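You operate a simulated robot arm through the tools that you are given. There is no shell and no other tool. Be economical: measure what you need, move in short steps, check, and stop when the job is done.

Carry out the task below with a simulated robot arm. There is one attempt and no reset: what you move stays moved.

TASK
Put things in order on the top of the folding table. At the end: the blue candle from the top of the folding table stands on top of the red canister; the yellow ribbon roll from the top of the folding table stands where the white note card stood; the gold brass holder stands where the yellow yarn cone stood; the yellow yarn cone from the top of the folding table is on the green box; the white note card is in the grey caddy; whatever was shut is shut again. Leave all else as you found it, and nothing knocked over.
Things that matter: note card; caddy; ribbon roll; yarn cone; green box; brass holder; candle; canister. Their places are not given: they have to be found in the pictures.

It is judged by the outcome, as a careful person would: the job done as asked, and still so three seconds after it is handed in. It fails if anything else is knocked over, pushed out of place, dropped, spilled or broken.

THE ROBOT
A 7-joint arm with a two-finger parallel gripper, fixed in place. Base frame: the origin is at the foot of the arm, x ahead of it, y to its left, z up; the work surface is at about z = 740. Lengths are in mm, angles in rad, forces in N, time in s.
With the tool pointing down near the work surface it reaches from about 300 to 680 mm from the base axis. Its first joint turns from -1.152 to 1.152 rad. Payload 1.57 kg.
Tool frame: the origin (TCP) lies between the finger pads and is the grasp point; the fingertips stand 30 mm ahead of it; z points along the fingers, y is the line along which they close. The gripper opens to 110 mm. The fingers are 24 mm wide and 12 mm thick; the gripper's body (48 by 112 mm) begins 78 mm behind the TCP.
Orientation is that of the tool frame in the base frame, as a unit quaternion [w, x, y, z]. With the fingers straight down and closing along the base's y, the tool's x points along the base's -x, its y along +y and its z along -z.

THE INTERFACE
- The arm moves only by the tool nudge_tool. Its argument "series" is a list of rows, each an object of numbers (a shift or turn left out is 0, a gripper value left out holds the last): "x", "y", "z": the shift along the tool's x, y, z in units of 25 mm (1.0 is 25 mm); "ax", "ay", "az": the turn, a rotation vector about the tool's x, y, z in units of 8 degrees (1.0 is 8 degrees); "grip": the closure, from 0 (fully open) to 1 (shut). In form: [{"x": .., "y": .., "z": .., "ax": .., "ay": .., "az": .., "grip": ..}, ...]. A call has 1 to 20 rows; each row shifts and turns the commanded pose from where the row before left it, along the tool's axes as they then stand. A call with a number of a shift or a turn outside -1 to 1 is refused whole. A row lasts 0.2 s, in which the tool goes at most 50 mm and 0.15 rad; a call with a longer step from one row to the next is refused whole, and so is a gripper value outside its range. A pose out of reach is approached as far as the arm can. The call stops where the force on the tool passes 40 N (or 10 N more than at its start, if that is more) or the arm is blocked; 0.2 s more then pass. The fingers move at their own pace (about 108 mm/s each) and stop on an object; they squeeze with about 42 N. The grip force told is the motor's: it shows also when the fingers shut on nothing. Time passes only in rows, and 0.2 s behind the last, so rows that do not move let the fingers close. It gives the time, the measured TCP pose, the force on the tool (base axes), the opening and the grip force at its end, in the units of the frame above (readings bear some noise).
- Cameras (640 x 400 px; columns grow to the right, rows downward): "scene" is fixed at [181.1, -409.4, 1406.5]; the picture's right is [0.62, -0.78, 0.00], its down [-0.54, -0.43, -0.72] and it looks along [0.56, 0.45, -0.69] (base axes); focal length 354 px, centre (320, 200). "wrist" rides on the gripper at [-36, 0, -80] in the tool frame; the picture's right is [0.00, -1.00, 0.00], its down [0.97, 0.00, -0.24] and it looks along [0.24, 0.00, 0.97] (tool axes); focal length 218 px, centre (320, 200).
- camera(camera): a new picture of that camera. No time passes.
- measure_at(camera, pixels): for up to 12 pixels [column, row] of the newest picture of that camera ("zoom" is the newest enlarged one), the place [x, y, z] in the base frame of the surface seen there, good to about 3 mm, but the place of the scene camera against the robot may be out by one fixed shift of up to 18 mm in any direction. No time passes.
- close_up(camera, box): a new picture of the part [left, top, right, bottom] of that camera's present view, enlarged. No time passes.
- close_job(): hands the job in; it is judged then, once.

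Work in short steps. Measure before you move; look again where a grasp or a placing could have gone wrong, and mend it. You have 80 turns and 54 pictures in all, those below and enlarged ones among them. Open the gripper and draw the arm clear of the work before you hand the job in, unless the task says otherwise; then end with one line.

The tools are called as a command line: name --argument value ..., lists and objects as JSON in quotes. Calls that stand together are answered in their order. nudge_tool: Moves the arm, as the interface text tells. Its arguments: {"type":"object","properties":{"series":{"type":"array","items":{"type":"object","properties":{"x":{"type":"number"},"y":{"type":"number"},"z":{"type":"number"},"ax":{"type":"number"},"ay":{"type":"number"},"az":{"type":"number"},"grip":{"type":"number"}}}}},"required":["series"]} The other tools are called the same way: camera (camera) takes a picture; measure_at (camera, pixels) gives the place of the surface under pixels of a picture; close_up (camera, box) takes an enlarged picture of a part of a camera's view; close_job () hands the job in.

At the start:

```text
time_s: 0.0
position: [415.8, -138.1, 1092.6]
ee_rot: [0.0, 0.0, 1.0, 0.0]
contact_force: [-0.7, 0.0, -0.2]
gripper_width: 110.2
grasp_force: 0.0
```

scene: 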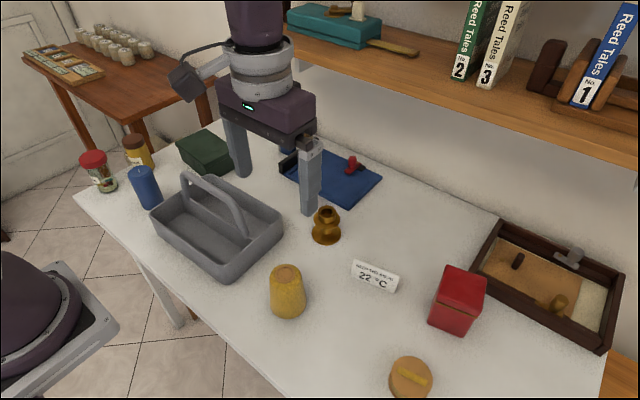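
wrist: 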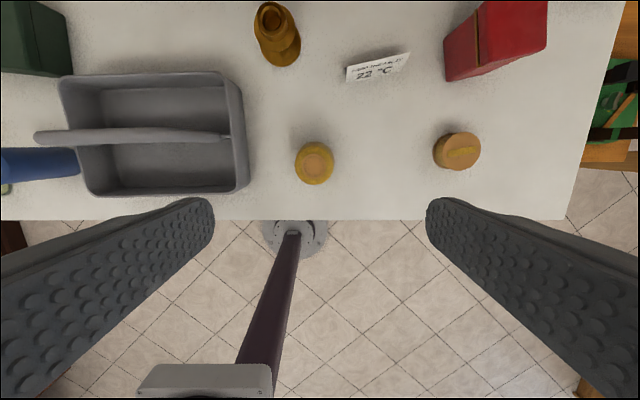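

The scene shows the candle at (146,188), caddy (217,228), yarn cone (288,290), brass holder (326,225), card (374,276), canister (458,300), ribbon roll (410,377) and green box (203,152). I'll measure these in both cameras to find the scene camera's shift.

measure_at --camera "wrist" --pixels '[[314, 158], [463, 151], [350, 80], [408, 67], [378, 62], [269, 15], [490, 40], [450, 70], [40, 160], [155, 170], [130, 136], [40, 40]]'

measure_at --camera "scene" --pixels '[[286, 274], [411, 377], [355, 270], [396, 282], [374, 276], [326, 212], [463, 281], [144, 173], [217, 240], [205, 142], [215, 205], [180, 155]]'

close_up --camera "scene" --box '[70, 120, 350, 295]'

close_up --camera "scene" --box '[250, 190, 570, 390]'

```text
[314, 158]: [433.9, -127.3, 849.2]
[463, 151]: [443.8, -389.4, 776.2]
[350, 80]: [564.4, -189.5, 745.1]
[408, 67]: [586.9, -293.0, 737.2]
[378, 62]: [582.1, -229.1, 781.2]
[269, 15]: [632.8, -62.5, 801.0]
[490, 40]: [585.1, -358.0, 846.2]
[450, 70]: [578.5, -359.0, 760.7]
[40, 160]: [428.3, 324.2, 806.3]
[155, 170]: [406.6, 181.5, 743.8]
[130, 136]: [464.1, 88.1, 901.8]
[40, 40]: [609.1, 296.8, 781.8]
```

```text
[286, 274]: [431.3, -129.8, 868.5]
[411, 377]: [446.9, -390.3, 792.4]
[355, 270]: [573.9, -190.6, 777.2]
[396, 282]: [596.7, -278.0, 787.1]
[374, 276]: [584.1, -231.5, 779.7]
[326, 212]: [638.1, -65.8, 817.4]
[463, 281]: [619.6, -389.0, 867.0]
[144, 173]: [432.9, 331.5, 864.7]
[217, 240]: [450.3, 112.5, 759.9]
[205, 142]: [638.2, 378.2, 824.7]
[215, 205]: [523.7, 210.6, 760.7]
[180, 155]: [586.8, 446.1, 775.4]
```

```text
2.29 times, centred on (210, 208) of scene
```

zoom: 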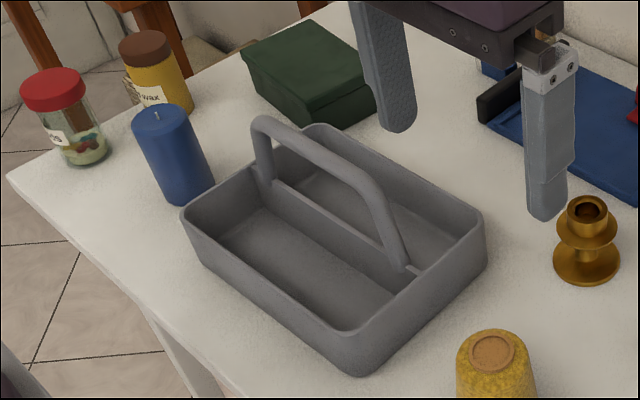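

```text
2.00 times, centred on (410, 290) of scene
```

zoom: 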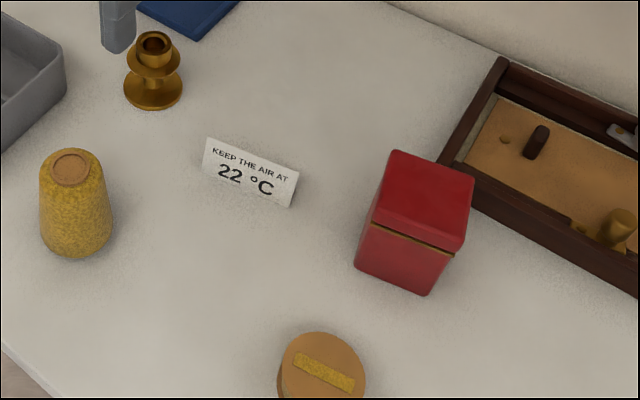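

Scene z reads about 18 mm high compared with the wrist camera. I'll measure the canister, card and ribbon details in the enlarged picture.

measure_at --camera "zoom" --pixels '[[398, 152], [473, 178], [460, 236], [376, 207], [425, 195], [356, 268], [428, 293], [205, 170], [292, 205], [208, 140], [297, 176], [154, 100]]'

measure_at --camera "scene" --pixels '[[177, 140], [211, 132], [233, 154], [207, 163], [205, 148], [208, 175], [233, 166], [286, 310], [286, 270], [145, 170], [152, 205], [300, 330]]'

```text
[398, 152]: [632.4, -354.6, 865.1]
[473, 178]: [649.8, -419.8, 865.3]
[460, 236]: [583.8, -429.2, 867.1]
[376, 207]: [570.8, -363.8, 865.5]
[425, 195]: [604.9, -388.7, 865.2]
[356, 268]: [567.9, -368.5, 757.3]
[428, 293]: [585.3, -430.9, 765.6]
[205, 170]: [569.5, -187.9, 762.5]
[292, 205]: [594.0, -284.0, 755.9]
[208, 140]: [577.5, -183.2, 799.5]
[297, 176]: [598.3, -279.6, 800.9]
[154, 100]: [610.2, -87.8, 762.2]
```

```text
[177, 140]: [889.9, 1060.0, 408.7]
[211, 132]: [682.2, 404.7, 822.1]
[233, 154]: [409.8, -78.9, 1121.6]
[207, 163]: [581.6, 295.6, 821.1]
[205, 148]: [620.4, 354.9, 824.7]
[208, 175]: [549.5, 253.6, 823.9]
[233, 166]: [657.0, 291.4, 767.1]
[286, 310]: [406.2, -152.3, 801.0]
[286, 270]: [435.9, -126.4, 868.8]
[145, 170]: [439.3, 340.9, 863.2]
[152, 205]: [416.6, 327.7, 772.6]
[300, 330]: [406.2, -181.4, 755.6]
```

Next I move over the card region, staying high, for a better wrist view of the card, canister and holder.

nudge_tool --series '[{"x": -0.6, "y": -0.8, "z": 0.5}, {"x": -0.6, "y": -0.8, "z": 0.5}, {"x": -0.6, "y": -0.8, "z": 0.5}, {"x": -0.6, "y": -0.8, "z": 0.5}, {"x": -0.6, "y": -0.8, "z": 0.5}, {"x": -0.6, "y": -0.8, "z": 0.5}, {"x": 0}]'

camera --camera "wrist"

```text
time_s: 1.6
position: [504.6, -256.0, 1019.1]
ee_rot: [0.0, 0.001, 1.0, 0.0]
contact_force: [-0.2, -0.2, -0.8]
gripper_width: 110.1
grasp_force: 0.0
```

```text
49 pictures are left
```

wrist: 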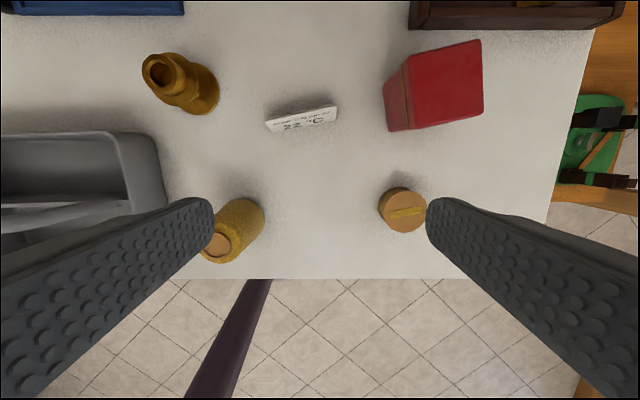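

close_up --camera "wrist" --box '[130, 20, 500, 251]'

measure_at --camera "wrist" --pixels '[[405, 62], [480, 42], [483, 108], [410, 128], [445, 85], [265, 121], [334, 106], [270, 133], [337, 118], [300, 113], [158, 70], [200, 95]]'

```text
1.73 times, centred on (315, 136) of wrist
```

zoom: 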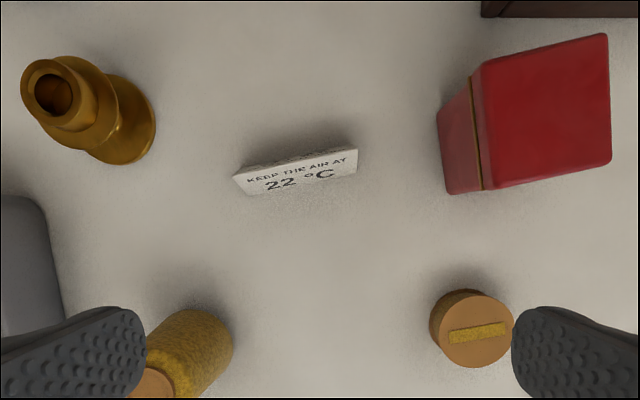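

```text
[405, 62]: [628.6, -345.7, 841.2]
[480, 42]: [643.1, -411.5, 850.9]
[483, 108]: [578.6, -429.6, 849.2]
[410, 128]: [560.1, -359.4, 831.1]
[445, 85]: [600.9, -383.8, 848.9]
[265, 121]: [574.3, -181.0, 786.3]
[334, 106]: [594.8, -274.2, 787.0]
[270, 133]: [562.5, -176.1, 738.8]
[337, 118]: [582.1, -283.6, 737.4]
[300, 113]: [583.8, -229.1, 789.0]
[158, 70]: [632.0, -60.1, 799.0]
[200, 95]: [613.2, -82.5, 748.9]
```

close_up --camera "wrist" --box '[250, 85, 350, 147]'

measure_at --camera "zoom" --pixels '[[320, 110], [320, 140], [320, 170], [320, 200], [320, 230], [320, 255], [320, 280], [100, 190], [100, 230], [530, 110], [530, 160], [530, 200]]'

```text
6.40 times, centred on (300, 116) of wrist
```

zoom: 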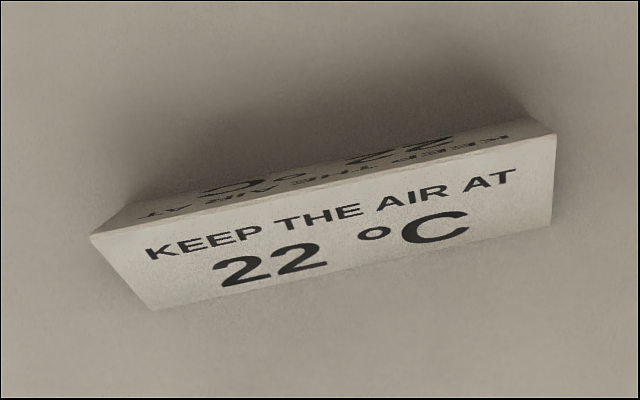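

```text
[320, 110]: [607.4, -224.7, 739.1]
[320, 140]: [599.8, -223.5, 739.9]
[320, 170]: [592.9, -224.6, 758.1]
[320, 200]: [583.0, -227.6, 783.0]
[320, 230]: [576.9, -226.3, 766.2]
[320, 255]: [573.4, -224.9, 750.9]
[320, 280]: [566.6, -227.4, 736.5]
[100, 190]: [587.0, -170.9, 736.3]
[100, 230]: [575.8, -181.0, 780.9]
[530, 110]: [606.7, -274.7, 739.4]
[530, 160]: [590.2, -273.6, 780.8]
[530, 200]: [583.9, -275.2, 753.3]
```

The card is a rigid tent, with its ridge running from about (574,-181) to (595,-275) and z near 785. I plan to grip it by its ends so the narrow side of the gripper body clears the caddy handle. First I hover above it, turned to its axis, and check.

nudge_tool --series '[{"x": -0.457, "y": 0.154, "z": 0.85}, {"x": -0.457, "y": 0.154, "z": 0.85}, {"x": -0.457, "y": 0.154, "z": 0.85}, {"x": -0.457, "y": 0.154, "z": 0.85}, {"x": -0.457, "y": 0.154, "z": 0.85}, {"x": -0.457, "y": 0.154, "z": 0.85}, {"x": -0.457, "y": 0.154, "z": 0.85}, {"az": -0.78}, {"az": -0.77}, {"x": 0}]'

camera --camera "wrist"

```text
time_s: 3.8
position: [586.1, -230.7, 868.3]
ee_rot: [0.0, -0.109, 0.994, -0.001]
contact_force: [1.0, 0.2, 0.1]
gripper_width: 110.1
grasp_force: 0.1
```

```text
46 pictures are left
```

wrist: 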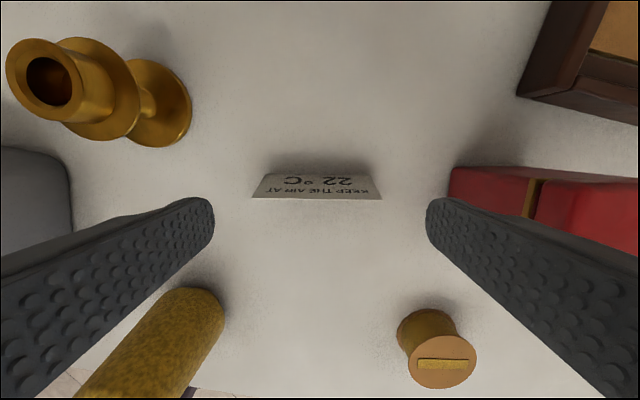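

close_up --camera "wrist" --box '[240, 145, 400, 245]'

measure_at --camera "wrist" --pixels '[[254, 196], [380, 197], [268, 174], [363, 174], [316, 196], [316, 176], [316, 200]]'

```text
4.00 times, centred on (320, 195) of wrist
```

zoom: 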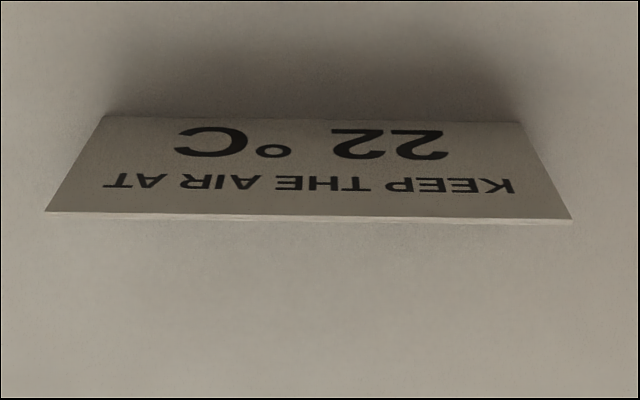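

```text
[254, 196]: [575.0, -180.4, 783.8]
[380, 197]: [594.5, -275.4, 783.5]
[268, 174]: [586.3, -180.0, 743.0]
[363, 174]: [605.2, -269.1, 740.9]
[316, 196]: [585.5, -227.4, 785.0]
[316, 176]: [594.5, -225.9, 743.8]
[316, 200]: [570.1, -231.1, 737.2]
```

The card is aligned: ridge centre (584.8,-227.9), length 97 mm. I correct about 2.6 mm along tool y, descend and close on the ends.

nudge_tool --series '[{"y": 0.1}, {"z": 0.6}, {"z": 0.6}, {"z": 0.5}, {"z": 0.5}, {"z": 0.5}, {"z": 0.5}, {"z": 0.4}, {"x": 0}]'

camera --camera "wrist"

```text
time_s: 5.8
position: [585.3, -227.7, 777.8]
ee_rot: [0.0, -0.108, 0.994, 0.0]
contact_force: [-0.3, -0.3, 0.6]
gripper_width: 109.9
grasp_force: 0.0
```

```text
44 pictures are left
```

wrist: 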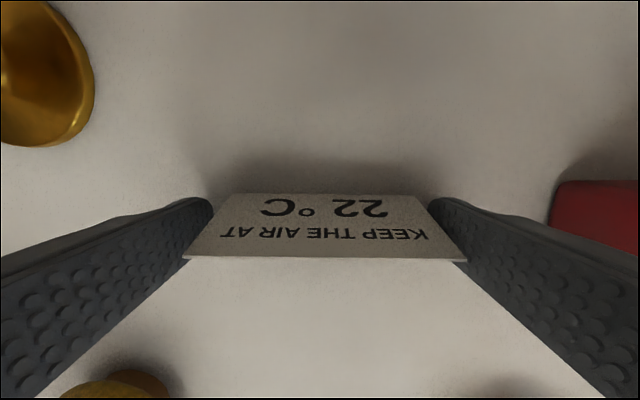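

The fingers straddle both ends, so I close and lift.

nudge_tool --series '[{"grip": 1}, {"grip": 1}, {"grip": 1}, {"z": -0.4}, {"z": -0.8}, {"z": -1}, {"z": -1}, {"z": -1}, {"z": -1}, {"z": -1}, {"x": 0}]'

camera --camera "wrist"

camera --camera "scene"

```text
time_s: 8.2
position: [587.9, -226.8, 931.6]
ee_rot: [0.0, -0.108, 0.994, -0.001]
contact_force: [0.1, -0.2, -0.6]
gripper_width: 98.3
grasp_force: 42.1
```

```text
43 pictures are left
```

wrist: 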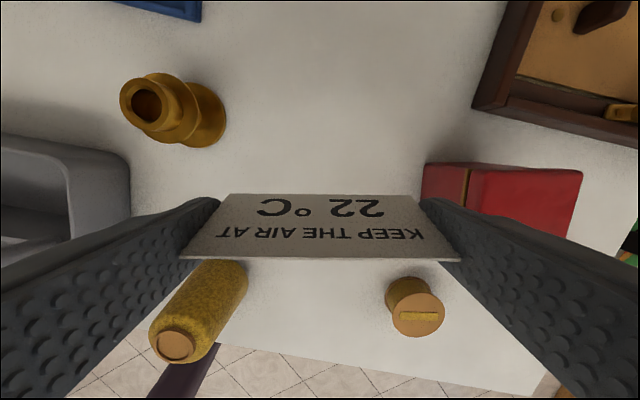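

```text
42 pictures are left
```

scene: 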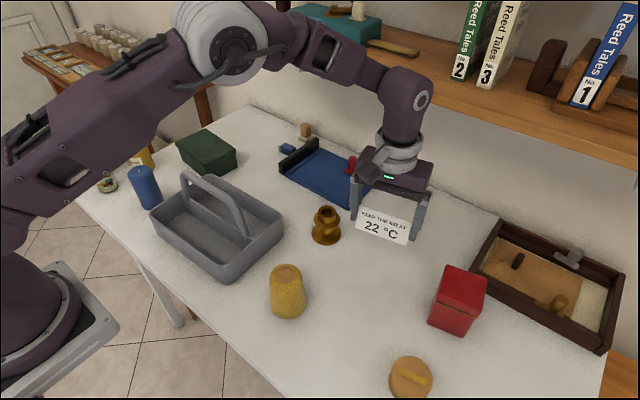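

The card is held. Now I measure the caddy's rim, floor and handle, and the green box, in the scene view.

close_up --camera "scene" --box '[130, 120, 306, 230]'

measure_at --camera "scene" --pixels '[[153, 215], [222, 265], [281, 224], [207, 175], [190, 228], [225, 248], [180, 210], [250, 215], [215, 188], [248, 232], [187, 176], [262, 232]]'

```text
3.64 times, centred on (218, 175) of scene
```

zoom: 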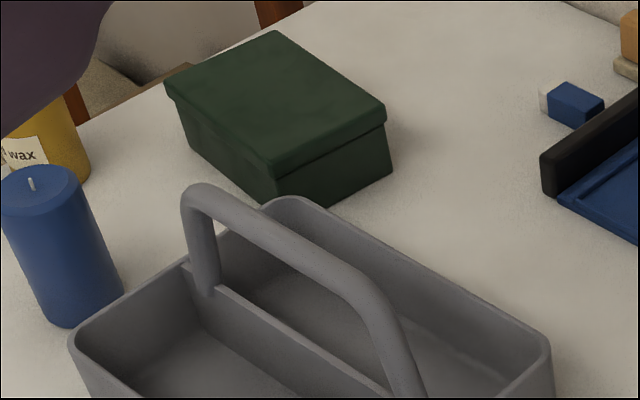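

```text
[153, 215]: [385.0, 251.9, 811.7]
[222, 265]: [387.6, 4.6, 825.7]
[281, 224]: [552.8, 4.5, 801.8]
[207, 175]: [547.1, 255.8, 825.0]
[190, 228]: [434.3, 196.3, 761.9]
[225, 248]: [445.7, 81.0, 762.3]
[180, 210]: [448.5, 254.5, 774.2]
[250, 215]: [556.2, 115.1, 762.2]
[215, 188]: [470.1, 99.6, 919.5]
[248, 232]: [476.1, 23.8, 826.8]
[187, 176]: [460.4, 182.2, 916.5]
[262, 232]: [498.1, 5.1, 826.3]
```

Front compartment: floor near z 744, handle at x≈466, inner x about 392–460. I'll rise, square the card to y, and move above (424,130).

nudge_tool --series '[{"z": -0.8}, {"z": -0.8}, {"az": 0.78}, {"az": 0.77}, {"x": 0.437, "y": 0.95}, {"x": 0.437, "y": 0.95}, {"x": 0.437, "y": 0.95}, {"x": 0.437, "y": 0.95}, {"x": 0.437, "y": 0.95}, {"x": 0.437, "y": 0.95}, {"x": 0.437, "y": 0.95}, {"x": 0.437, "y": 0.95}, {"x": 0.437, "y": 0.95}, {"x": 0.437, "y": 0.95}, {"x": 0.437, "y": 0.95}, {"x": 0.437, "y": 0.95}, {"x": 0.437, "y": 0.95}, {"x": 0.437, "y": 0.95}, {"x": 0.437, "y": 0.95}, {"x": 0}]'

camera --camera "wrist"

camera --camera "scene"

```text
time_s: 12.4
position: [419.8, 127.9, 973.3]
ee_rot: [0.0, -0.001, 1.0, 0.0]
contact_force: [0.3, -0.4, -0.1]
gripper_width: 98.4
grasp_force: 42.1
```

```text
40 pictures are left
```

wrist: 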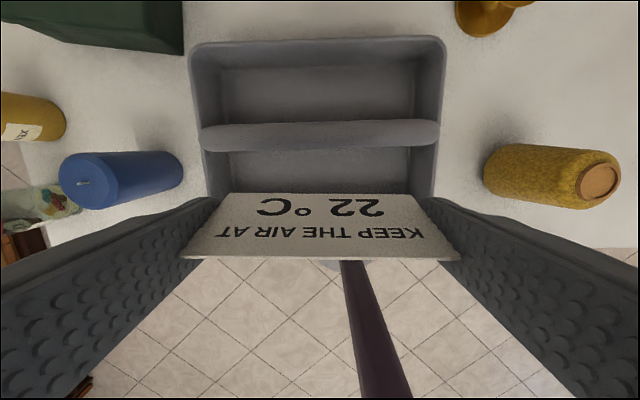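

```text
39 pictures are left
```

scene: 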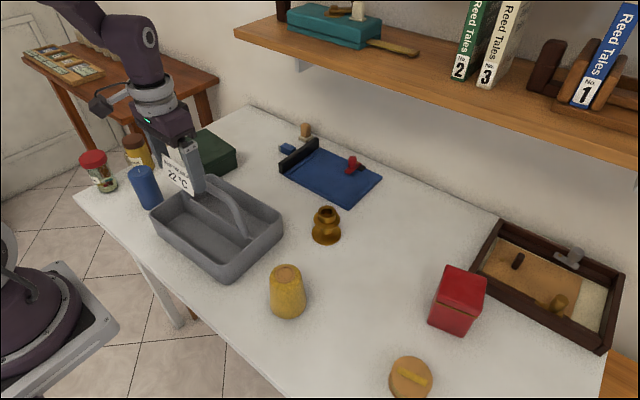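

measure_at --camera "wrist" --pixels '[[320, 147], [320, 122], [320, 135], [215, 180], [425, 180], [210, 200], [320, 165], [320, 190], [318, 45], [193, 60], [444, 60], [420, 100]]'

measure_at --camera "scene" --pixels '[[180, 205], [170, 227], [200, 247], [185, 230], [222, 265], [230, 248], [217, 185], [235, 155], [203, 132], [180, 150]]'

```text
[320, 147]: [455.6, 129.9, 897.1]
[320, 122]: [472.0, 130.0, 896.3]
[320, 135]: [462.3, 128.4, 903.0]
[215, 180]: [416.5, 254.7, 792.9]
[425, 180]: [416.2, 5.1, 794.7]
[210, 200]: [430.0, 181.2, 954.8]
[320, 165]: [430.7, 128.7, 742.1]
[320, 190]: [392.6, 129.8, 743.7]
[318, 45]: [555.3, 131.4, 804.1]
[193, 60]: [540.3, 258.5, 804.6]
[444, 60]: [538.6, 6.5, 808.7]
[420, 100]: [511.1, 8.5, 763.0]
```

```text
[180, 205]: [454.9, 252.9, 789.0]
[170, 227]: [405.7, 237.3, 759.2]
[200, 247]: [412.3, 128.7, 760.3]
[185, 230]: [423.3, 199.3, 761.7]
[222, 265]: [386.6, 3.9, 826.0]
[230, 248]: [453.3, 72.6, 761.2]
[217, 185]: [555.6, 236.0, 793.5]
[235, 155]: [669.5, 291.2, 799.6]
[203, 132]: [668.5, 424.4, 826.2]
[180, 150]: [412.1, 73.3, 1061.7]
```

The front compartment interior is about x 378–458 with floor at 743. I shift 8 mm away from the handle and descend stepwise.

nudge_tool --series '[{"x": 0.3}, {"z": 0.8}, {"z": 0.8}, {"z": 0.8}, {"z": 0.7}, {"z": 0.7}, {"z": 0.6}, {"z": 0.6}, {"z": 0.6}, {"z": 0.6}, {"z": 0.5}, {"z": 0.4}, {"z": 0.3}, {"x": 0}]'

camera --camera "scene"

```text
time_s: 14.7
position: [415.3, 129.9, 819.4]
ee_rot: [0.005, 0.0, 1.0, 0.002]
contact_force: [-2.4, -0.1, 22.7]
gripper_width: 98.5
grasp_force: 42.2
stopped in row 11: the force on the tool passed its limit (the readings are from after the stop); the commanded pose is now the measured one
```

```text
38 pictures are left
```

scene: 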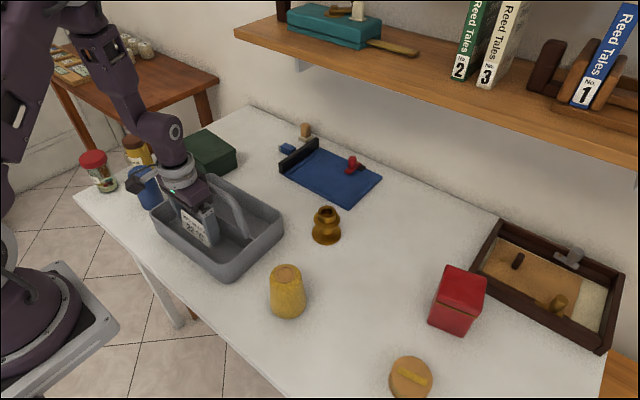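

close_up --camera "scene" --box '[110, 130, 270, 230]'

camera --camera "wrist"

```text
4.00 times, centred on (190, 180) of scene
```

zoom: 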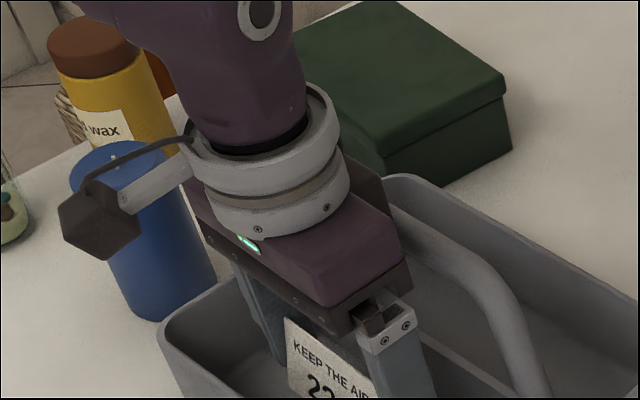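

```text
36 pictures are left
```

wrist: 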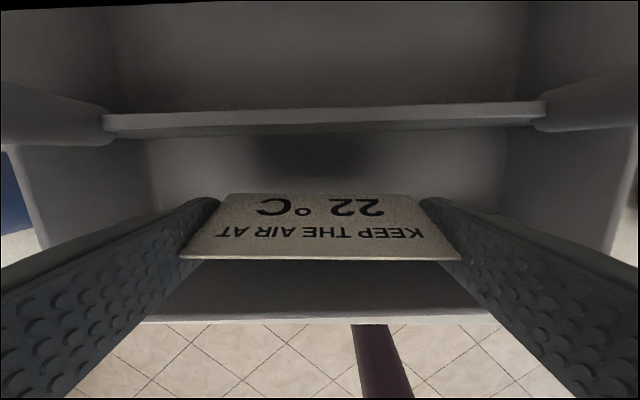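

The descent stopped at 819 with the card still 38 mm above the floor. I measure the front wall and divider to find what was touched.

measure_at --camera "wrist" --pixels '[[320, 275], [320, 295], [320, 312], [320, 320], [320, 190], [320, 140], [320, 122], [320, 108], [60, 110], [580, 110], [60, 140], [320, 258]]'

measure_at --camera "zoom" --pixels '[[365, 190], [385, 215], [408, 275], [408, 220], [430, 240], [395, 250], [345, 160], [100, 215], [340, 310], [300, 240]]'

```text
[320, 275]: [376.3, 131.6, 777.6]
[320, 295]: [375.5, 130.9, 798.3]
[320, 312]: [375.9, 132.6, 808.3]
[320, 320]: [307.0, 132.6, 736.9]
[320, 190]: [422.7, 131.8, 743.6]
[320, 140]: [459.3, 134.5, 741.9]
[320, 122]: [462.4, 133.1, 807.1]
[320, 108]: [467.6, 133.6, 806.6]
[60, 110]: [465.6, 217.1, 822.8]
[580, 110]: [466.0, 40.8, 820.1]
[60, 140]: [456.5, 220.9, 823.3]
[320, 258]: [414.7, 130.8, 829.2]
```

```text
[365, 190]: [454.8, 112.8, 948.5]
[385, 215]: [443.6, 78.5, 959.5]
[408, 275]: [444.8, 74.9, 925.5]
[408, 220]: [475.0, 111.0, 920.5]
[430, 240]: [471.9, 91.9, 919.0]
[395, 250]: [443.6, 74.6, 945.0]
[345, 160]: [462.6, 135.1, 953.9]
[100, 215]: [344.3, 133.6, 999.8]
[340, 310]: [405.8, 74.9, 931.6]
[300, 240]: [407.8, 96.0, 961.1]
```

The camera housing (to about x=460, z from about 900) rests on the handle. I back up, shift 8 mm away, tilt the tool top 10° away from the handle, and lower again.

nudge_tool --series '[{"z": -0.6}, {"z": -0.6}, {"x": 0.32}, {"ay": -0.63}, {"ay": -0.62}, {"x": 0.087, "z": 0.49}, {"x": 0.087, "z": 0.49}, {"x": 0.087, "z": 0.49}, {"x": 0.087, "z": 0.49}, {"x": 0.05, "z": 0.28}, {"x": 0}]'

camera --camera "wrist"

```text
time_s: 17.1
position: [407.7, 130.7, 793.1]
ee_rot: [0.091, 0.0, 0.996, 0.0]
contact_force: [0.3, 0.3, -0.2]
gripper_width: 98.7
grasp_force: 41.9
```

```text
35 pictures are left
```

wrist: 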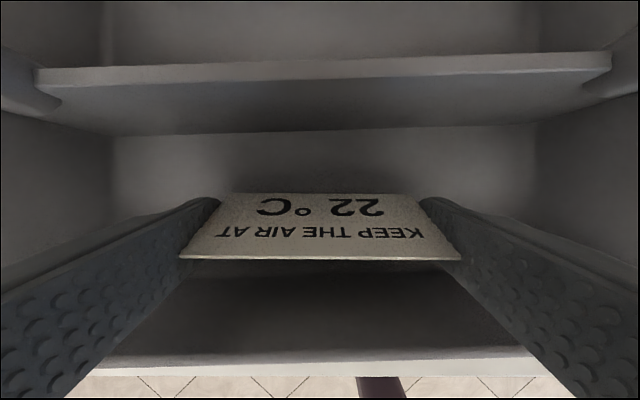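

Clear now; I lower the last 9 mm and release.

nudge_tool --series '[{"x": 0.03, "z": 0.18}, {"x": 0.03, "z": 0.17}, {"x": 0}, {"grip": 0}, {"grip": 0}, {"grip": 0}, {"x": 0}]'

camera --camera "wrist"

```text
time_s: 18.7
position: [405.2, 130.6, 783.6]
ee_rot: [0.091, 0.0, 0.996, 0.001]
contact_force: [0.5, 0.0, -0.1]
gripper_width: 110.0
grasp_force: 0.1
```

```text
34 pictures are left
```

wrist: 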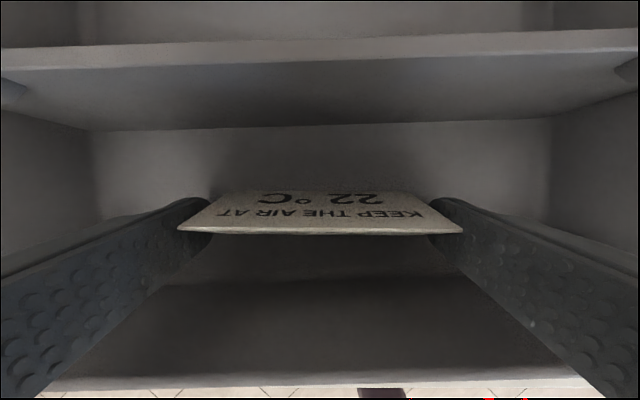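

The card stands in the caddy. I retreat along the tool axis, then straighten up.

nudge_tool --series '[{"z": -0.6}, {"z": -1}, {"z": -1}, {"z": -1}, {"z": -1}, {"z": -1}, {"z": -1}, {"z": -1}, {"ay": 0.63}, {"ay": 0.62}, {"x": -1, "y": -1}, {"x": -0.5, "y": -1}, {"y": -1}, {"y": -1}, {"y": -1}, {"y": -1}, {"y": -1}, {"y": -1}, {"y": -1}, {"y": -1}]'

camera --camera "scene"

camera --camera "wrist"

```text
time_s: 22.9
position: [412.3, -121.6, 969.5]
ee_rot: [0.004, -0.001, 1.0, 0.001]
contact_force: [0.5, -0.3, 0.4]
gripper_width: 110.0
grasp_force: 0.0
```

```text
33 pictures are left
```

scene: 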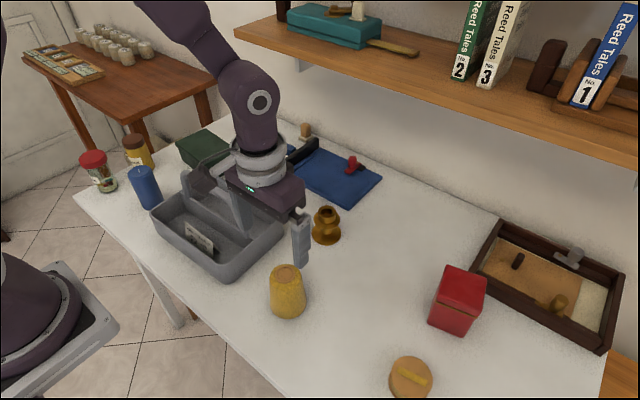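

```text
32 pictures are left
```

wrist: 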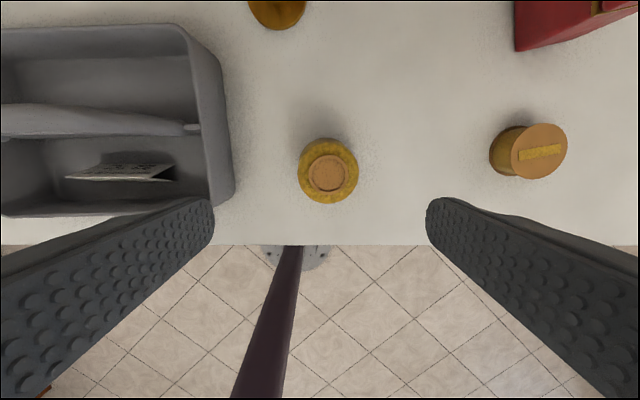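

The card is in the caddy. I measure the yarn cone and ribbon roll from the wrist view.

measure_at --camera "wrist" --pixels '[[326, 173], [326, 158], [326, 190], [308, 173], [345, 173], [326, 196], [303, 170], [353, 170], [540, 153], [540, 130], [515, 153], [563, 150]]'

measure_at --camera "scene" --pixels '[[177, 143], [205, 131], [205, 162], [222, 152], [205, 147], [190, 150], [198, 158], [215, 158]]'

```text
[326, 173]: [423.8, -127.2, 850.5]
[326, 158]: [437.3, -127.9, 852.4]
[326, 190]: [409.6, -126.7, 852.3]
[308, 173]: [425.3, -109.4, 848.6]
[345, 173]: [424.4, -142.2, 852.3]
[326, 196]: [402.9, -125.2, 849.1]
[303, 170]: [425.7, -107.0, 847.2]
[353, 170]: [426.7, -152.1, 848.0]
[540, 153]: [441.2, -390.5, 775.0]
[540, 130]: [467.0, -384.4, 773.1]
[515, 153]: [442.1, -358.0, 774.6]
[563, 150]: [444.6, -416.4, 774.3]
```

```text
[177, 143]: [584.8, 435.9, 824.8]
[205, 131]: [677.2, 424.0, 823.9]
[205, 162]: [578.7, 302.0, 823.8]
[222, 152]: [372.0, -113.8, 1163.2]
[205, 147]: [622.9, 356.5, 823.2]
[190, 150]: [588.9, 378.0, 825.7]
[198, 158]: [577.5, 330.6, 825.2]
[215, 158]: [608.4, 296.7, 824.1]
```

Cone top centre is (424.5,-127.5,850). I descend to TCP z≈795 and grip.

nudge_tool --series '[{"x": -0.49, "y": -0.24}, {"z": 1}, {"z": 1}, {"z": 1}, {"z": 1}, {"z": 1}, {"z": 1}, {"z": 0.95}, {"x": 0}, {"grip": 1}, {"grip": 1}, {"grip": 1}, {"x": 0}]'

```text
time_s: 25.7
position: [424.5, -127.4, 796.1]
ee_rot: [0.004, 0.0, 1.0, 0.001]
contact_force: [-0.2, -0.9, -1.0]
gripper_width: 69.2
grasp_force: 41.9
```

Gripped at 69 mm. I lift and carry it to above the green box at (608,338).

nudge_tool --series '[{"z": -0.5}, {"z": -1}, {"z": -1}, {"z": -1}, {"z": -1}, {"z": -1}, {"z": -1}, {"z": -1}, {"z": -0.6}, {"x": 0}]'

nudge_tool --series '[{"x": -0.368, "y": 0.93}, {"x": -0.368, "y": 0.93}, {"x": -0.368, "y": 0.93}, {"x": -0.368, "y": 0.93}, {"x": -0.368, "y": 0.93}, {"x": -0.368, "y": 0.93}, {"x": -0.368, "y": 0.93}, {"x": -0.368, "y": 0.93}, {"x": -0.368, "y": 0.93}, {"x": -0.368, "y": 0.93}, {"x": -0.368, "y": 0.93}, {"x": -0.368, "y": 0.93}, {"x": -0.368, "y": 0.93}, {"x": -0.368, "y": 0.93}, {"x": -0.368, "y": 0.93}, {"x": -0.368, "y": 0.93}, {"x": -0.368, "y": 0.93}, {"x": -0.368, "y": 0.93}, {"x": -0.368, "y": 0.93}, {"x": -0.368, "y": 0.93}]'

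camera --camera "wrist"

camera --camera "scene"

```text
time_s: 27.9
position: [423.7, -124.5, 997.7]
ee_rot: [0.003, 0.0, 1.0, 0.001]
contact_force: [-1.1, -1.1, -2.1]
gripper_width: 69.6
grasp_force: 42.0
```

```text
time_s: 32.1
position: [587.5, 318.2, 1000.0]
ee_rot: [0.003, 0.001, 1.0, 0.0]
contact_force: [-0.6, -0.4, -2.1]
gripper_width: 69.5
grasp_force: 41.6
out of reach, approached as far as the arm can: row 19, 20
```

```text
31 pictures are left
```

wrist: 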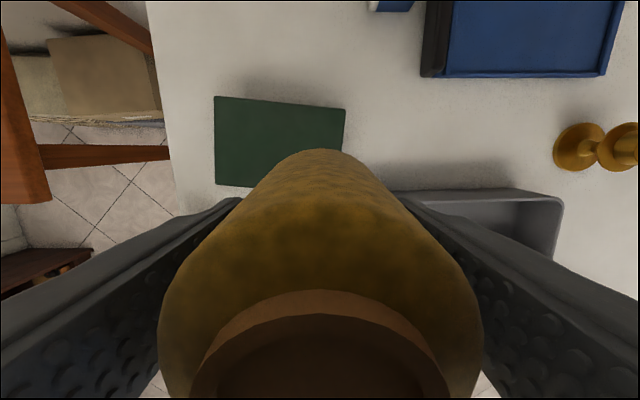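

```text
30 pictures are left
```

scene: 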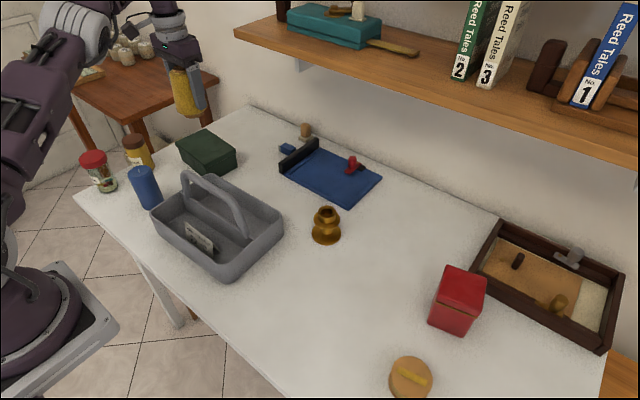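

measure_at --camera "wrist" --pixels '[[216, 98], [343, 109], [218, 183], [335, 140], [250, 182], [255, 140], [300, 140]]'

measure_at --camera "scene" --pixels '[[179, 143], [206, 132], [205, 162], [234, 150], [207, 147], [233, 163], [207, 173]]'

```text
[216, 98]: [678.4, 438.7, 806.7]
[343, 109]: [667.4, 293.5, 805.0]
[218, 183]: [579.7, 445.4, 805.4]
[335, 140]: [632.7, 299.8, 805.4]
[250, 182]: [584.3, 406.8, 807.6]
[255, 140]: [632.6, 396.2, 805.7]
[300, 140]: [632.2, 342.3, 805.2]
```

```text
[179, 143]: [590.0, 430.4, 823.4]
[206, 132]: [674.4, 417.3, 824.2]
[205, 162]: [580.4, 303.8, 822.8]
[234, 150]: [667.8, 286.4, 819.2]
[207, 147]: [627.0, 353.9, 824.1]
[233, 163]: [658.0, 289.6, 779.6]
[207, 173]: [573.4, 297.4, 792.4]
```

The green box top is z≈805.5, spanning x≈573–675 and y≈295–443. I lower to just above it and see how far the reach extends there.

nudge_tool --series '[{"z": 0.9}, {"z": 0.9}, {"z": 0.9}, {"z": 0.9}, {"z": 0.9}, {"z": 0.5}, {"x": 0}]'

```text
time_s: 33.7
position: [588.6, 319.7, 875.2]
ee_rot: [0.003, 0.0, 1.0, 0.0]
contact_force: [0.0, 0.0, -1.5]
gripper_width: 69.2
grasp_force: 42.6
```

nudge_tool --series '[{"x": -0.25, "y": 0.18}, {"x": -0.25, "y": 0.18}, {"x": -0.25, "y": 0.18}, {"x": -0.25, "y": 0.18}, {"x": 0}]'

```text
time_s: 34.9
position: [598.5, 325.7, 875.8]
ee_rot: [0.004, 0.0, 1.0, 0.001]
contact_force: [0.2, 0.4, -2.3]
gripper_width: 69.2
grasp_force: 42.1
out of reach, approached as far as the arm can: row 2, 3
```

The limit is a radius of about 681. I'll set the cone down here (its centre is well on the box), then regrip with a tilted tool to move it further in.

nudge_tool --series '[{"z": 0.25}, {"z": 0.27}, {"x": 0}, {"grip": 0.2}, {"grip": 0.2}, {"x": 0}]'

camera --camera "scene"

close_up --camera "scene" --box '[150, 70, 294, 160]'

```text
time_s: 36.3
position: [598.1, 327.4, 862.4]
ee_rot: [0.004, 0.0, 1.0, 0.002]
contact_force: [-0.5, 0.1, -0.4]
gripper_width: 87.6
grasp_force: 0.0
```

```text
29 pictures are left
```

scene: 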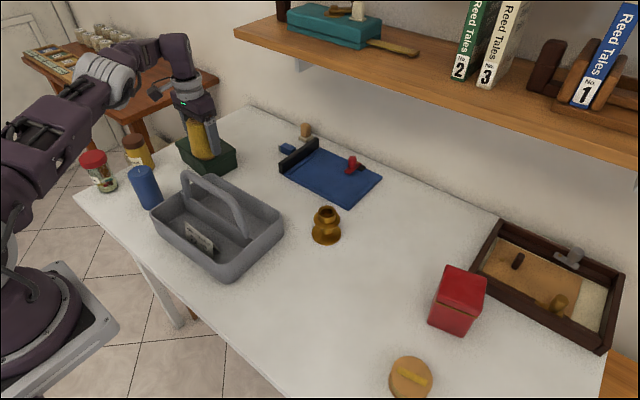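

```text
4.44 times, centred on (222, 115) of scene
```

zoom: 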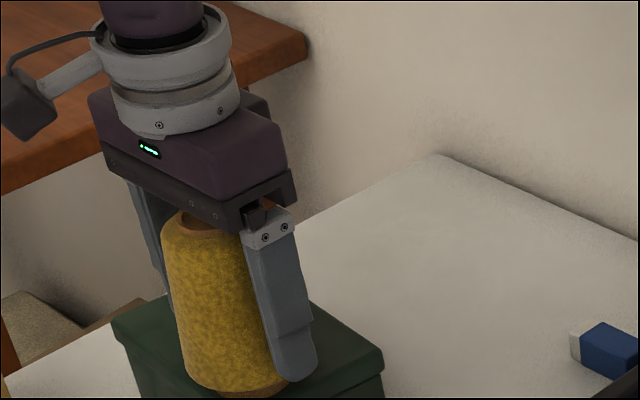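

The cone stands. I tilt 12°, regrip, lift 8 mm, and shift about 15 mm further in.

nudge_tool --series '[{"ay": -0.75}, {"ay": -0.75}, {"x": 0}, {"grip": 1}, {"grip": 1}, {"grip": 1}, {"x": -0.0665, "z": -0.313}, {"x": -0.274, "y": 0.2, "z": 0.058}, {"x": -0.274, "y": 0.2, "z": 0.058}, {"x": 0}]'

close_up --camera "scene" --box '[150, 90, 294, 180]'

```text
time_s: 38.5
position: [611.4, 337.3, 870.0]
ee_rot: [0.109, 0.0, 0.994, 0.001]
contact_force: [0.5, 0.1, -2.0]
gripper_width: 69.7
grasp_force: 42.0
```

```text
4.44 times, centred on (222, 135) of scene
```

zoom: 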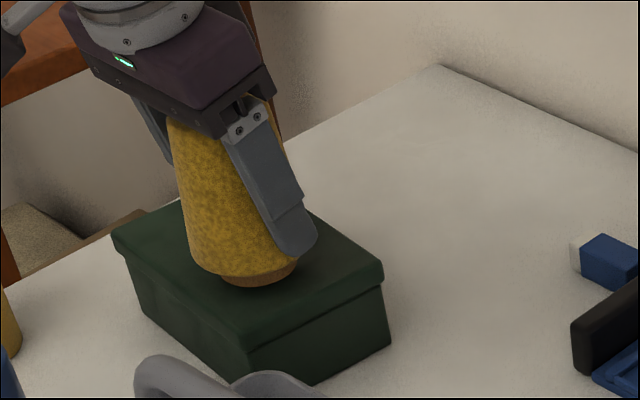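

Good. I lower, release, and retract along the tool axis.

nudge_tool --series '[{"x": 0.062, "z": 0.29}, {"x": 0}, {"grip": 0.3}, {"grip": 0}, {"x": 0}, {"z": -0.5}, {"z": -1}, {"z": -1}, {"z": -1}, {"z": -1}, {"z": -1}, {"x": 0}]'

close_up --camera "scene" --box '[130, 80, 306, 190]'

```text
time_s: 41.1
position: [581.3, 332.7, 993.6]
ee_rot: [0.108, 0.001, 0.994, 0.0]
contact_force: [-0.4, -0.6, 0.2]
gripper_width: 109.8
grasp_force: 0.1
```

```text
3.64 times, centred on (218, 135) of scene
```

zoom: 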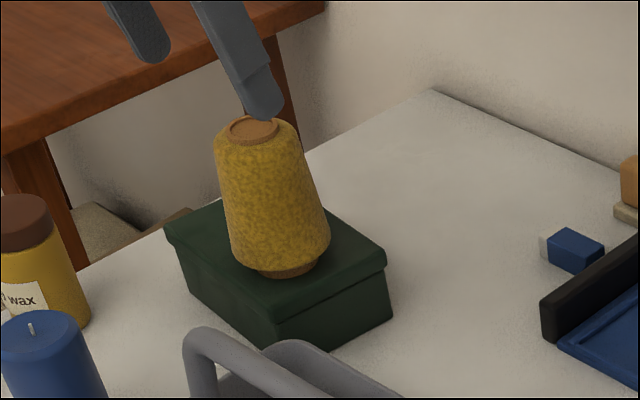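

The cone is on the box. I straighten and go to the brass holder near (628,-66).

nudge_tool --series '[{"ay": 0.75}, {"ay": 0.75}, {"y": -1}, {"y": -1}, {"y": -1}, {"y": -1}, {"y": -1}, {"y": -1}, {"y": -1}, {"y": -1}, {"y": -1}, {"y": -1}, {"y": -1}, {"y": -1}, {"y": -1}, {"x": -0.5, "y": -1, "z": 0.5}, {"x": -0.5, "y": -1, "z": 1}, {"x": -0.5, "y": -0.9, "z": 1}, {"z": 1}, {"x": 0}]'

camera --camera "wrist"

```text
time_s: 45.3
position: [620.9, -61.4, 907.1]
ee_rot: [0.003, 0.0, 1.0, 0.001]
contact_force: [-0.9, 0.4, 0.1]
gripper_width: 110.1
grasp_force: 0.1
out of reach, approached as far as the arm can: row 2
```

```text
25 pictures are left
```

wrist: 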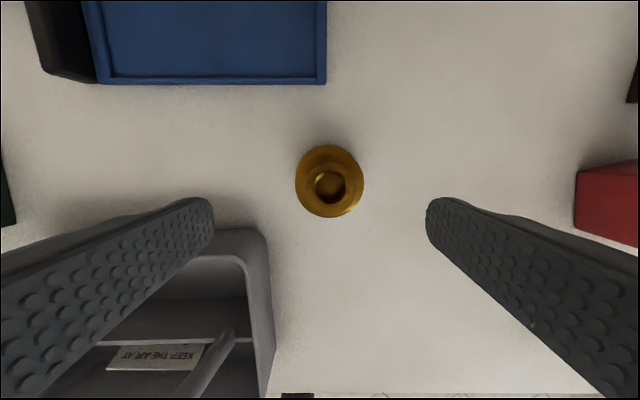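

close_up --camera "wrist" --box '[264, 130, 392, 210]'

measure_at --camera "wrist" --pixels '[[298, 180], [361, 180], [329, 148], [330, 172], [330, 199], [317, 185], [344, 185], [240, 232], [330, 214]]'

```text
5.00 times, centred on (328, 170) of wrist
```

zoom: 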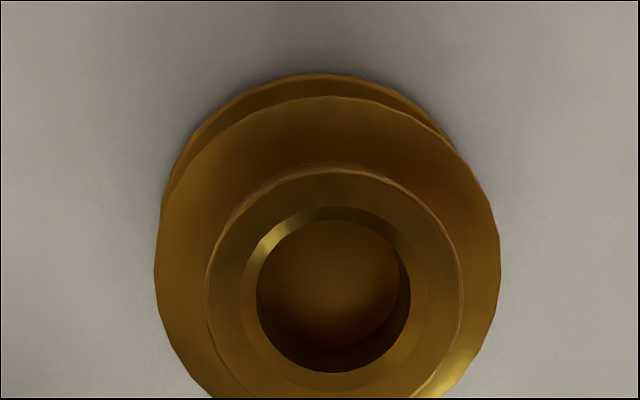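

```text
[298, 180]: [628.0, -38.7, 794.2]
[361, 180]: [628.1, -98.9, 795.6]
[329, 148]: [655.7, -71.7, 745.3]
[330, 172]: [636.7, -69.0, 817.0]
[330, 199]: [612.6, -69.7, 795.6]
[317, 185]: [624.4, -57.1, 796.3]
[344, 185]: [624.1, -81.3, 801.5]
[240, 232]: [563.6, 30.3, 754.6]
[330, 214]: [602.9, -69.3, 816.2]
```

Holder axis is about (627,-69), with discs about 62 mm. I centre, descend to TCP z≈778, grip and lift.

nudge_tool --series '[{"x": -0.24, "y": -0.3}, {"z": 0.9}, {"z": 0.9}, {"z": 0.9}, {"z": 0.9}, {"z": 0.9}, {"z": 0.66}, {"x": 0}, {"grip": 1}, {"grip": 1}, {"grip": 1}, {"x": 0}]'

camera --camera "wrist"

```text
time_s: 47.9
position: [627.1, -67.6, 778.2]
ee_rot: [0.003, 0.0, 1.0, 0.001]
contact_force: [-0.5, 1.5, -0.9]
gripper_width: 69.0
grasp_force: 42.0
```

```text
23 pictures are left
```

wrist: 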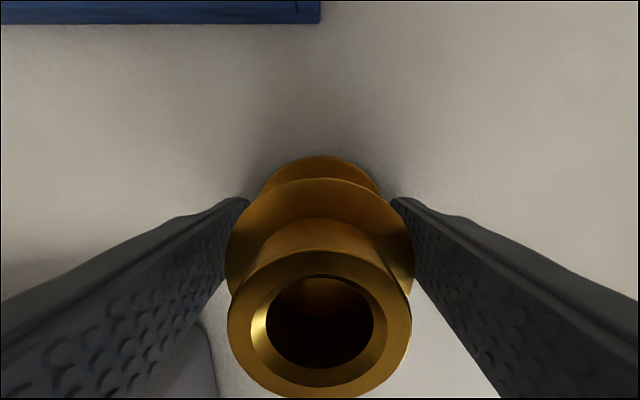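

Gripped. I lift 75 mm and carry it to (424.5,-127.5).

nudge_tool --series '[{"z": -0.6}, {"z": -0.8}, {"z": -0.8}, {"z": -0.8}, {"x": 0.9, "y": -0.266}, {"x": 0.9, "y": -0.266}, {"x": 0.9, "y": -0.266}, {"x": 0.9, "y": -0.266}, {"x": 0.9, "y": -0.266}, {"x": 0.9, "y": -0.266}, {"x": 0.9, "y": -0.266}, {"x": 0.9, "y": -0.266}, {"x": 0.9, "y": -0.266}, {"x": 0}, {"x": 0}]'

```text
time_s: 51.1
position: [422.9, -133.1, 852.1]
ee_rot: [0.003, 0.0, 1.0, 0.002]
contact_force: [0.2, -0.4, -3.2]
gripper_width: 69.2
grasp_force: 41.9
```

nudge_tool --series '[{"x": -0.06, "y": 0.2}, {"z": 0.8}, {"z": 0.8}, {"z": 0.7}, {"z": 0.4}, {"z": 0.2}, {"x": 0}, {"x": 0}]'

```text
time_s: 52.9
position: [425.8, -124.2, 780.7]
ee_rot: [0.004, 0.0, 1.0, 0.001]
contact_force: [0.4, 0.0, -3.4]
gripper_width: 68.8
grasp_force: 42.2
```

nudge_tool --series '[{"y": -0.06, "z": 0.09}, {"x": 0}, {"grip": 0.25}, {"grip": 0}, {"x": 0}, {"z": -0.6}, {"z": -1}, {"z": -1}, {"z": -1}, {"z": -1}, {"z": -1}, {"x": 0}]'

camera --camera "wrist"

measure_at --camera "wrist" --pixels '[[326, 150], [326, 170], [326, 190]]'

```text
time_s: 55.5
position: [424.5, -123.4, 914.8]
ee_rot: [0.003, -0.001, 1.0, 0.001]
contact_force: [0.4, -0.2, -0.6]
gripper_width: 109.8
grasp_force: 0.0
```

```text
22 pictures are left
```

wrist: 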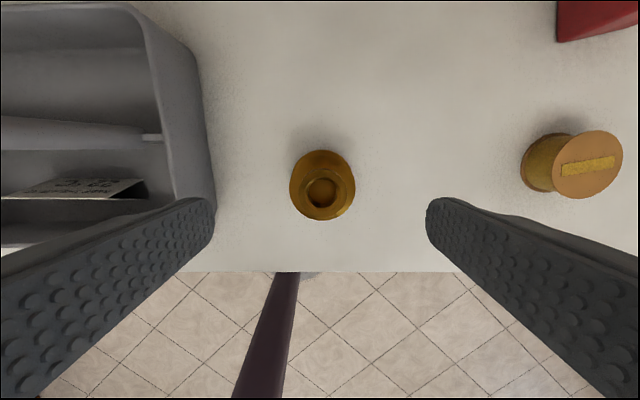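

```text
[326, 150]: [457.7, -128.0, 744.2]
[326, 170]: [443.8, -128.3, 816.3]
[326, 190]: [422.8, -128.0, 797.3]
```

The holder stands at about (425,-126). Next I hover above the ribbon roll near (442,-388).

nudge_tool --series '[{"x": -0.07, "y": -0.955}, {"x": -0.07, "y": -0.955}, {"x": -0.07, "y": -0.955}, {"x": -0.07, "y": -0.955}, {"x": -0.07, "y": -0.955}, {"x": -0.07, "y": -0.955}, {"x": -0.07, "y": -0.955}, {"x": -0.07, "y": -0.955}, {"x": -0.07, "y": -0.955}, {"x": -0.07, "y": -0.955}, {"x": -0.07, "y": -0.955}, {"x": 0}]'

camera --camera "wrist"

close_up --camera "scene" --box '[346, 310, 474, 390]'

```text
time_s: 58.1
position: [446.2, -389.1, 919.1]
ee_rot: [0.004, 0.0, 1.0, 0.001]
contact_force: [0.2, 0.5, 0.5]
gripper_width: 109.9
grasp_force: 0.1
```

```text
21 pictures are left
```

wrist: 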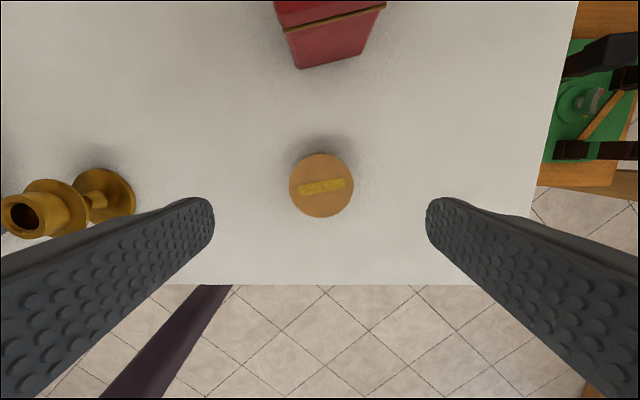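

```text
5.00 times, centred on (410, 350) of scene
```

zoom: 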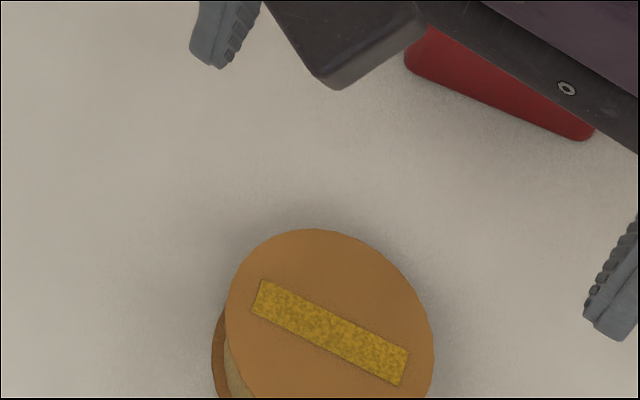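

measure_at --camera "wrist" --pixels '[[321, 185], [292, 185], [350, 185], [321, 157], [321, 214], [321, 150]]'

```text
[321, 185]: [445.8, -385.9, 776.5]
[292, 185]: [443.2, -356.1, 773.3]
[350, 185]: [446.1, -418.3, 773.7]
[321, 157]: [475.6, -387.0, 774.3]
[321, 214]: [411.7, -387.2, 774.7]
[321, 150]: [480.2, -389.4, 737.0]
```

Roll centre (444,-387), about 66 mm wide, top 774.5. I centre, descend to TCP 777, and grip.

nudge_tool --series '[{"x": 0.06, "y": 0.05, "z": 0.8}, {"z": 0.9}, {"z": 0.9}, {"z": 0.9}, {"z": 0.9}, {"z": 0.9}, {"z": 0.38}, {"x": 0}, {"grip": 1}, {"grip": 1}, {"grip": 1}, {"x": 0}]'

camera --camera "wrist"

```text
time_s: 60.7
position: [445.6, -385.1, 777.4]
ee_rot: [0.003, 0.0, 1.0, 0.001]
contact_force: [-0.2, 0.1, -0.6]
gripper_width: 65.2
grasp_force: 42.4
```

```text
19 pictures are left
```

wrist: 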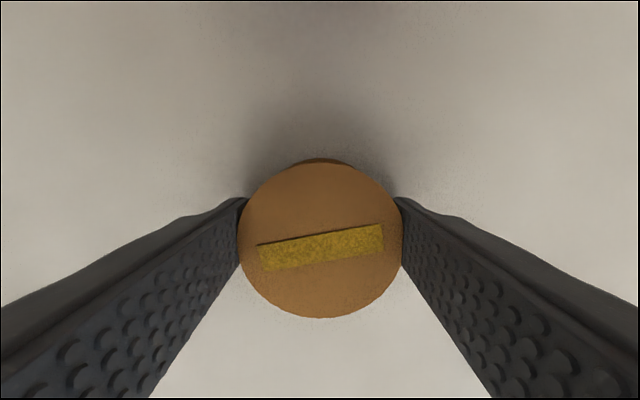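

Gripped. I lift, move clear of the canister along +y first, then to the card's old place (583.5,-228).

nudge_tool --series '[{"z": -0.6}, {"z": -0.8}, {"z": -0.8}, {"y": 0.9}, {"y": 0.9}, {"y": 0.9}, {"y": 0.9}, {"y": 0.9}, {"x": -0.7, "y": 0.6}, {"x": -0.8, "y": 0.6}, {"x": -0.8, "y": 0.58}, {"x": -0.8}, {"x": -0.8}, {"x": -0.8}, {"x": -0.8}, {"x": 0}, {"x": 0}]'

```text
time_s: 64.3
position: [581.3, -230.8, 831.0]
ee_rot: [0.003, 0.0, 1.0, 0.001]
contact_force: [0.2, 0.0, -0.9]
gripper_width: 65.3
grasp_force: 41.8
```

nudge_tool --series '[{"x": -0.07, "y": 0.08}, {"z": 0.7}, {"z": 0.7}, {"z": 0.4}, {"z": 0.22}, {"x": 0}, {"x": 0}]'

```text
time_s: 65.9
position: [584.7, -227.3, 781.4]
ee_rot: [0.004, 0.001, 1.0, 0.001]
contact_force: [-1.1, 0.0, 0.0]
gripper_width: 65.6
grasp_force: 42.0
```

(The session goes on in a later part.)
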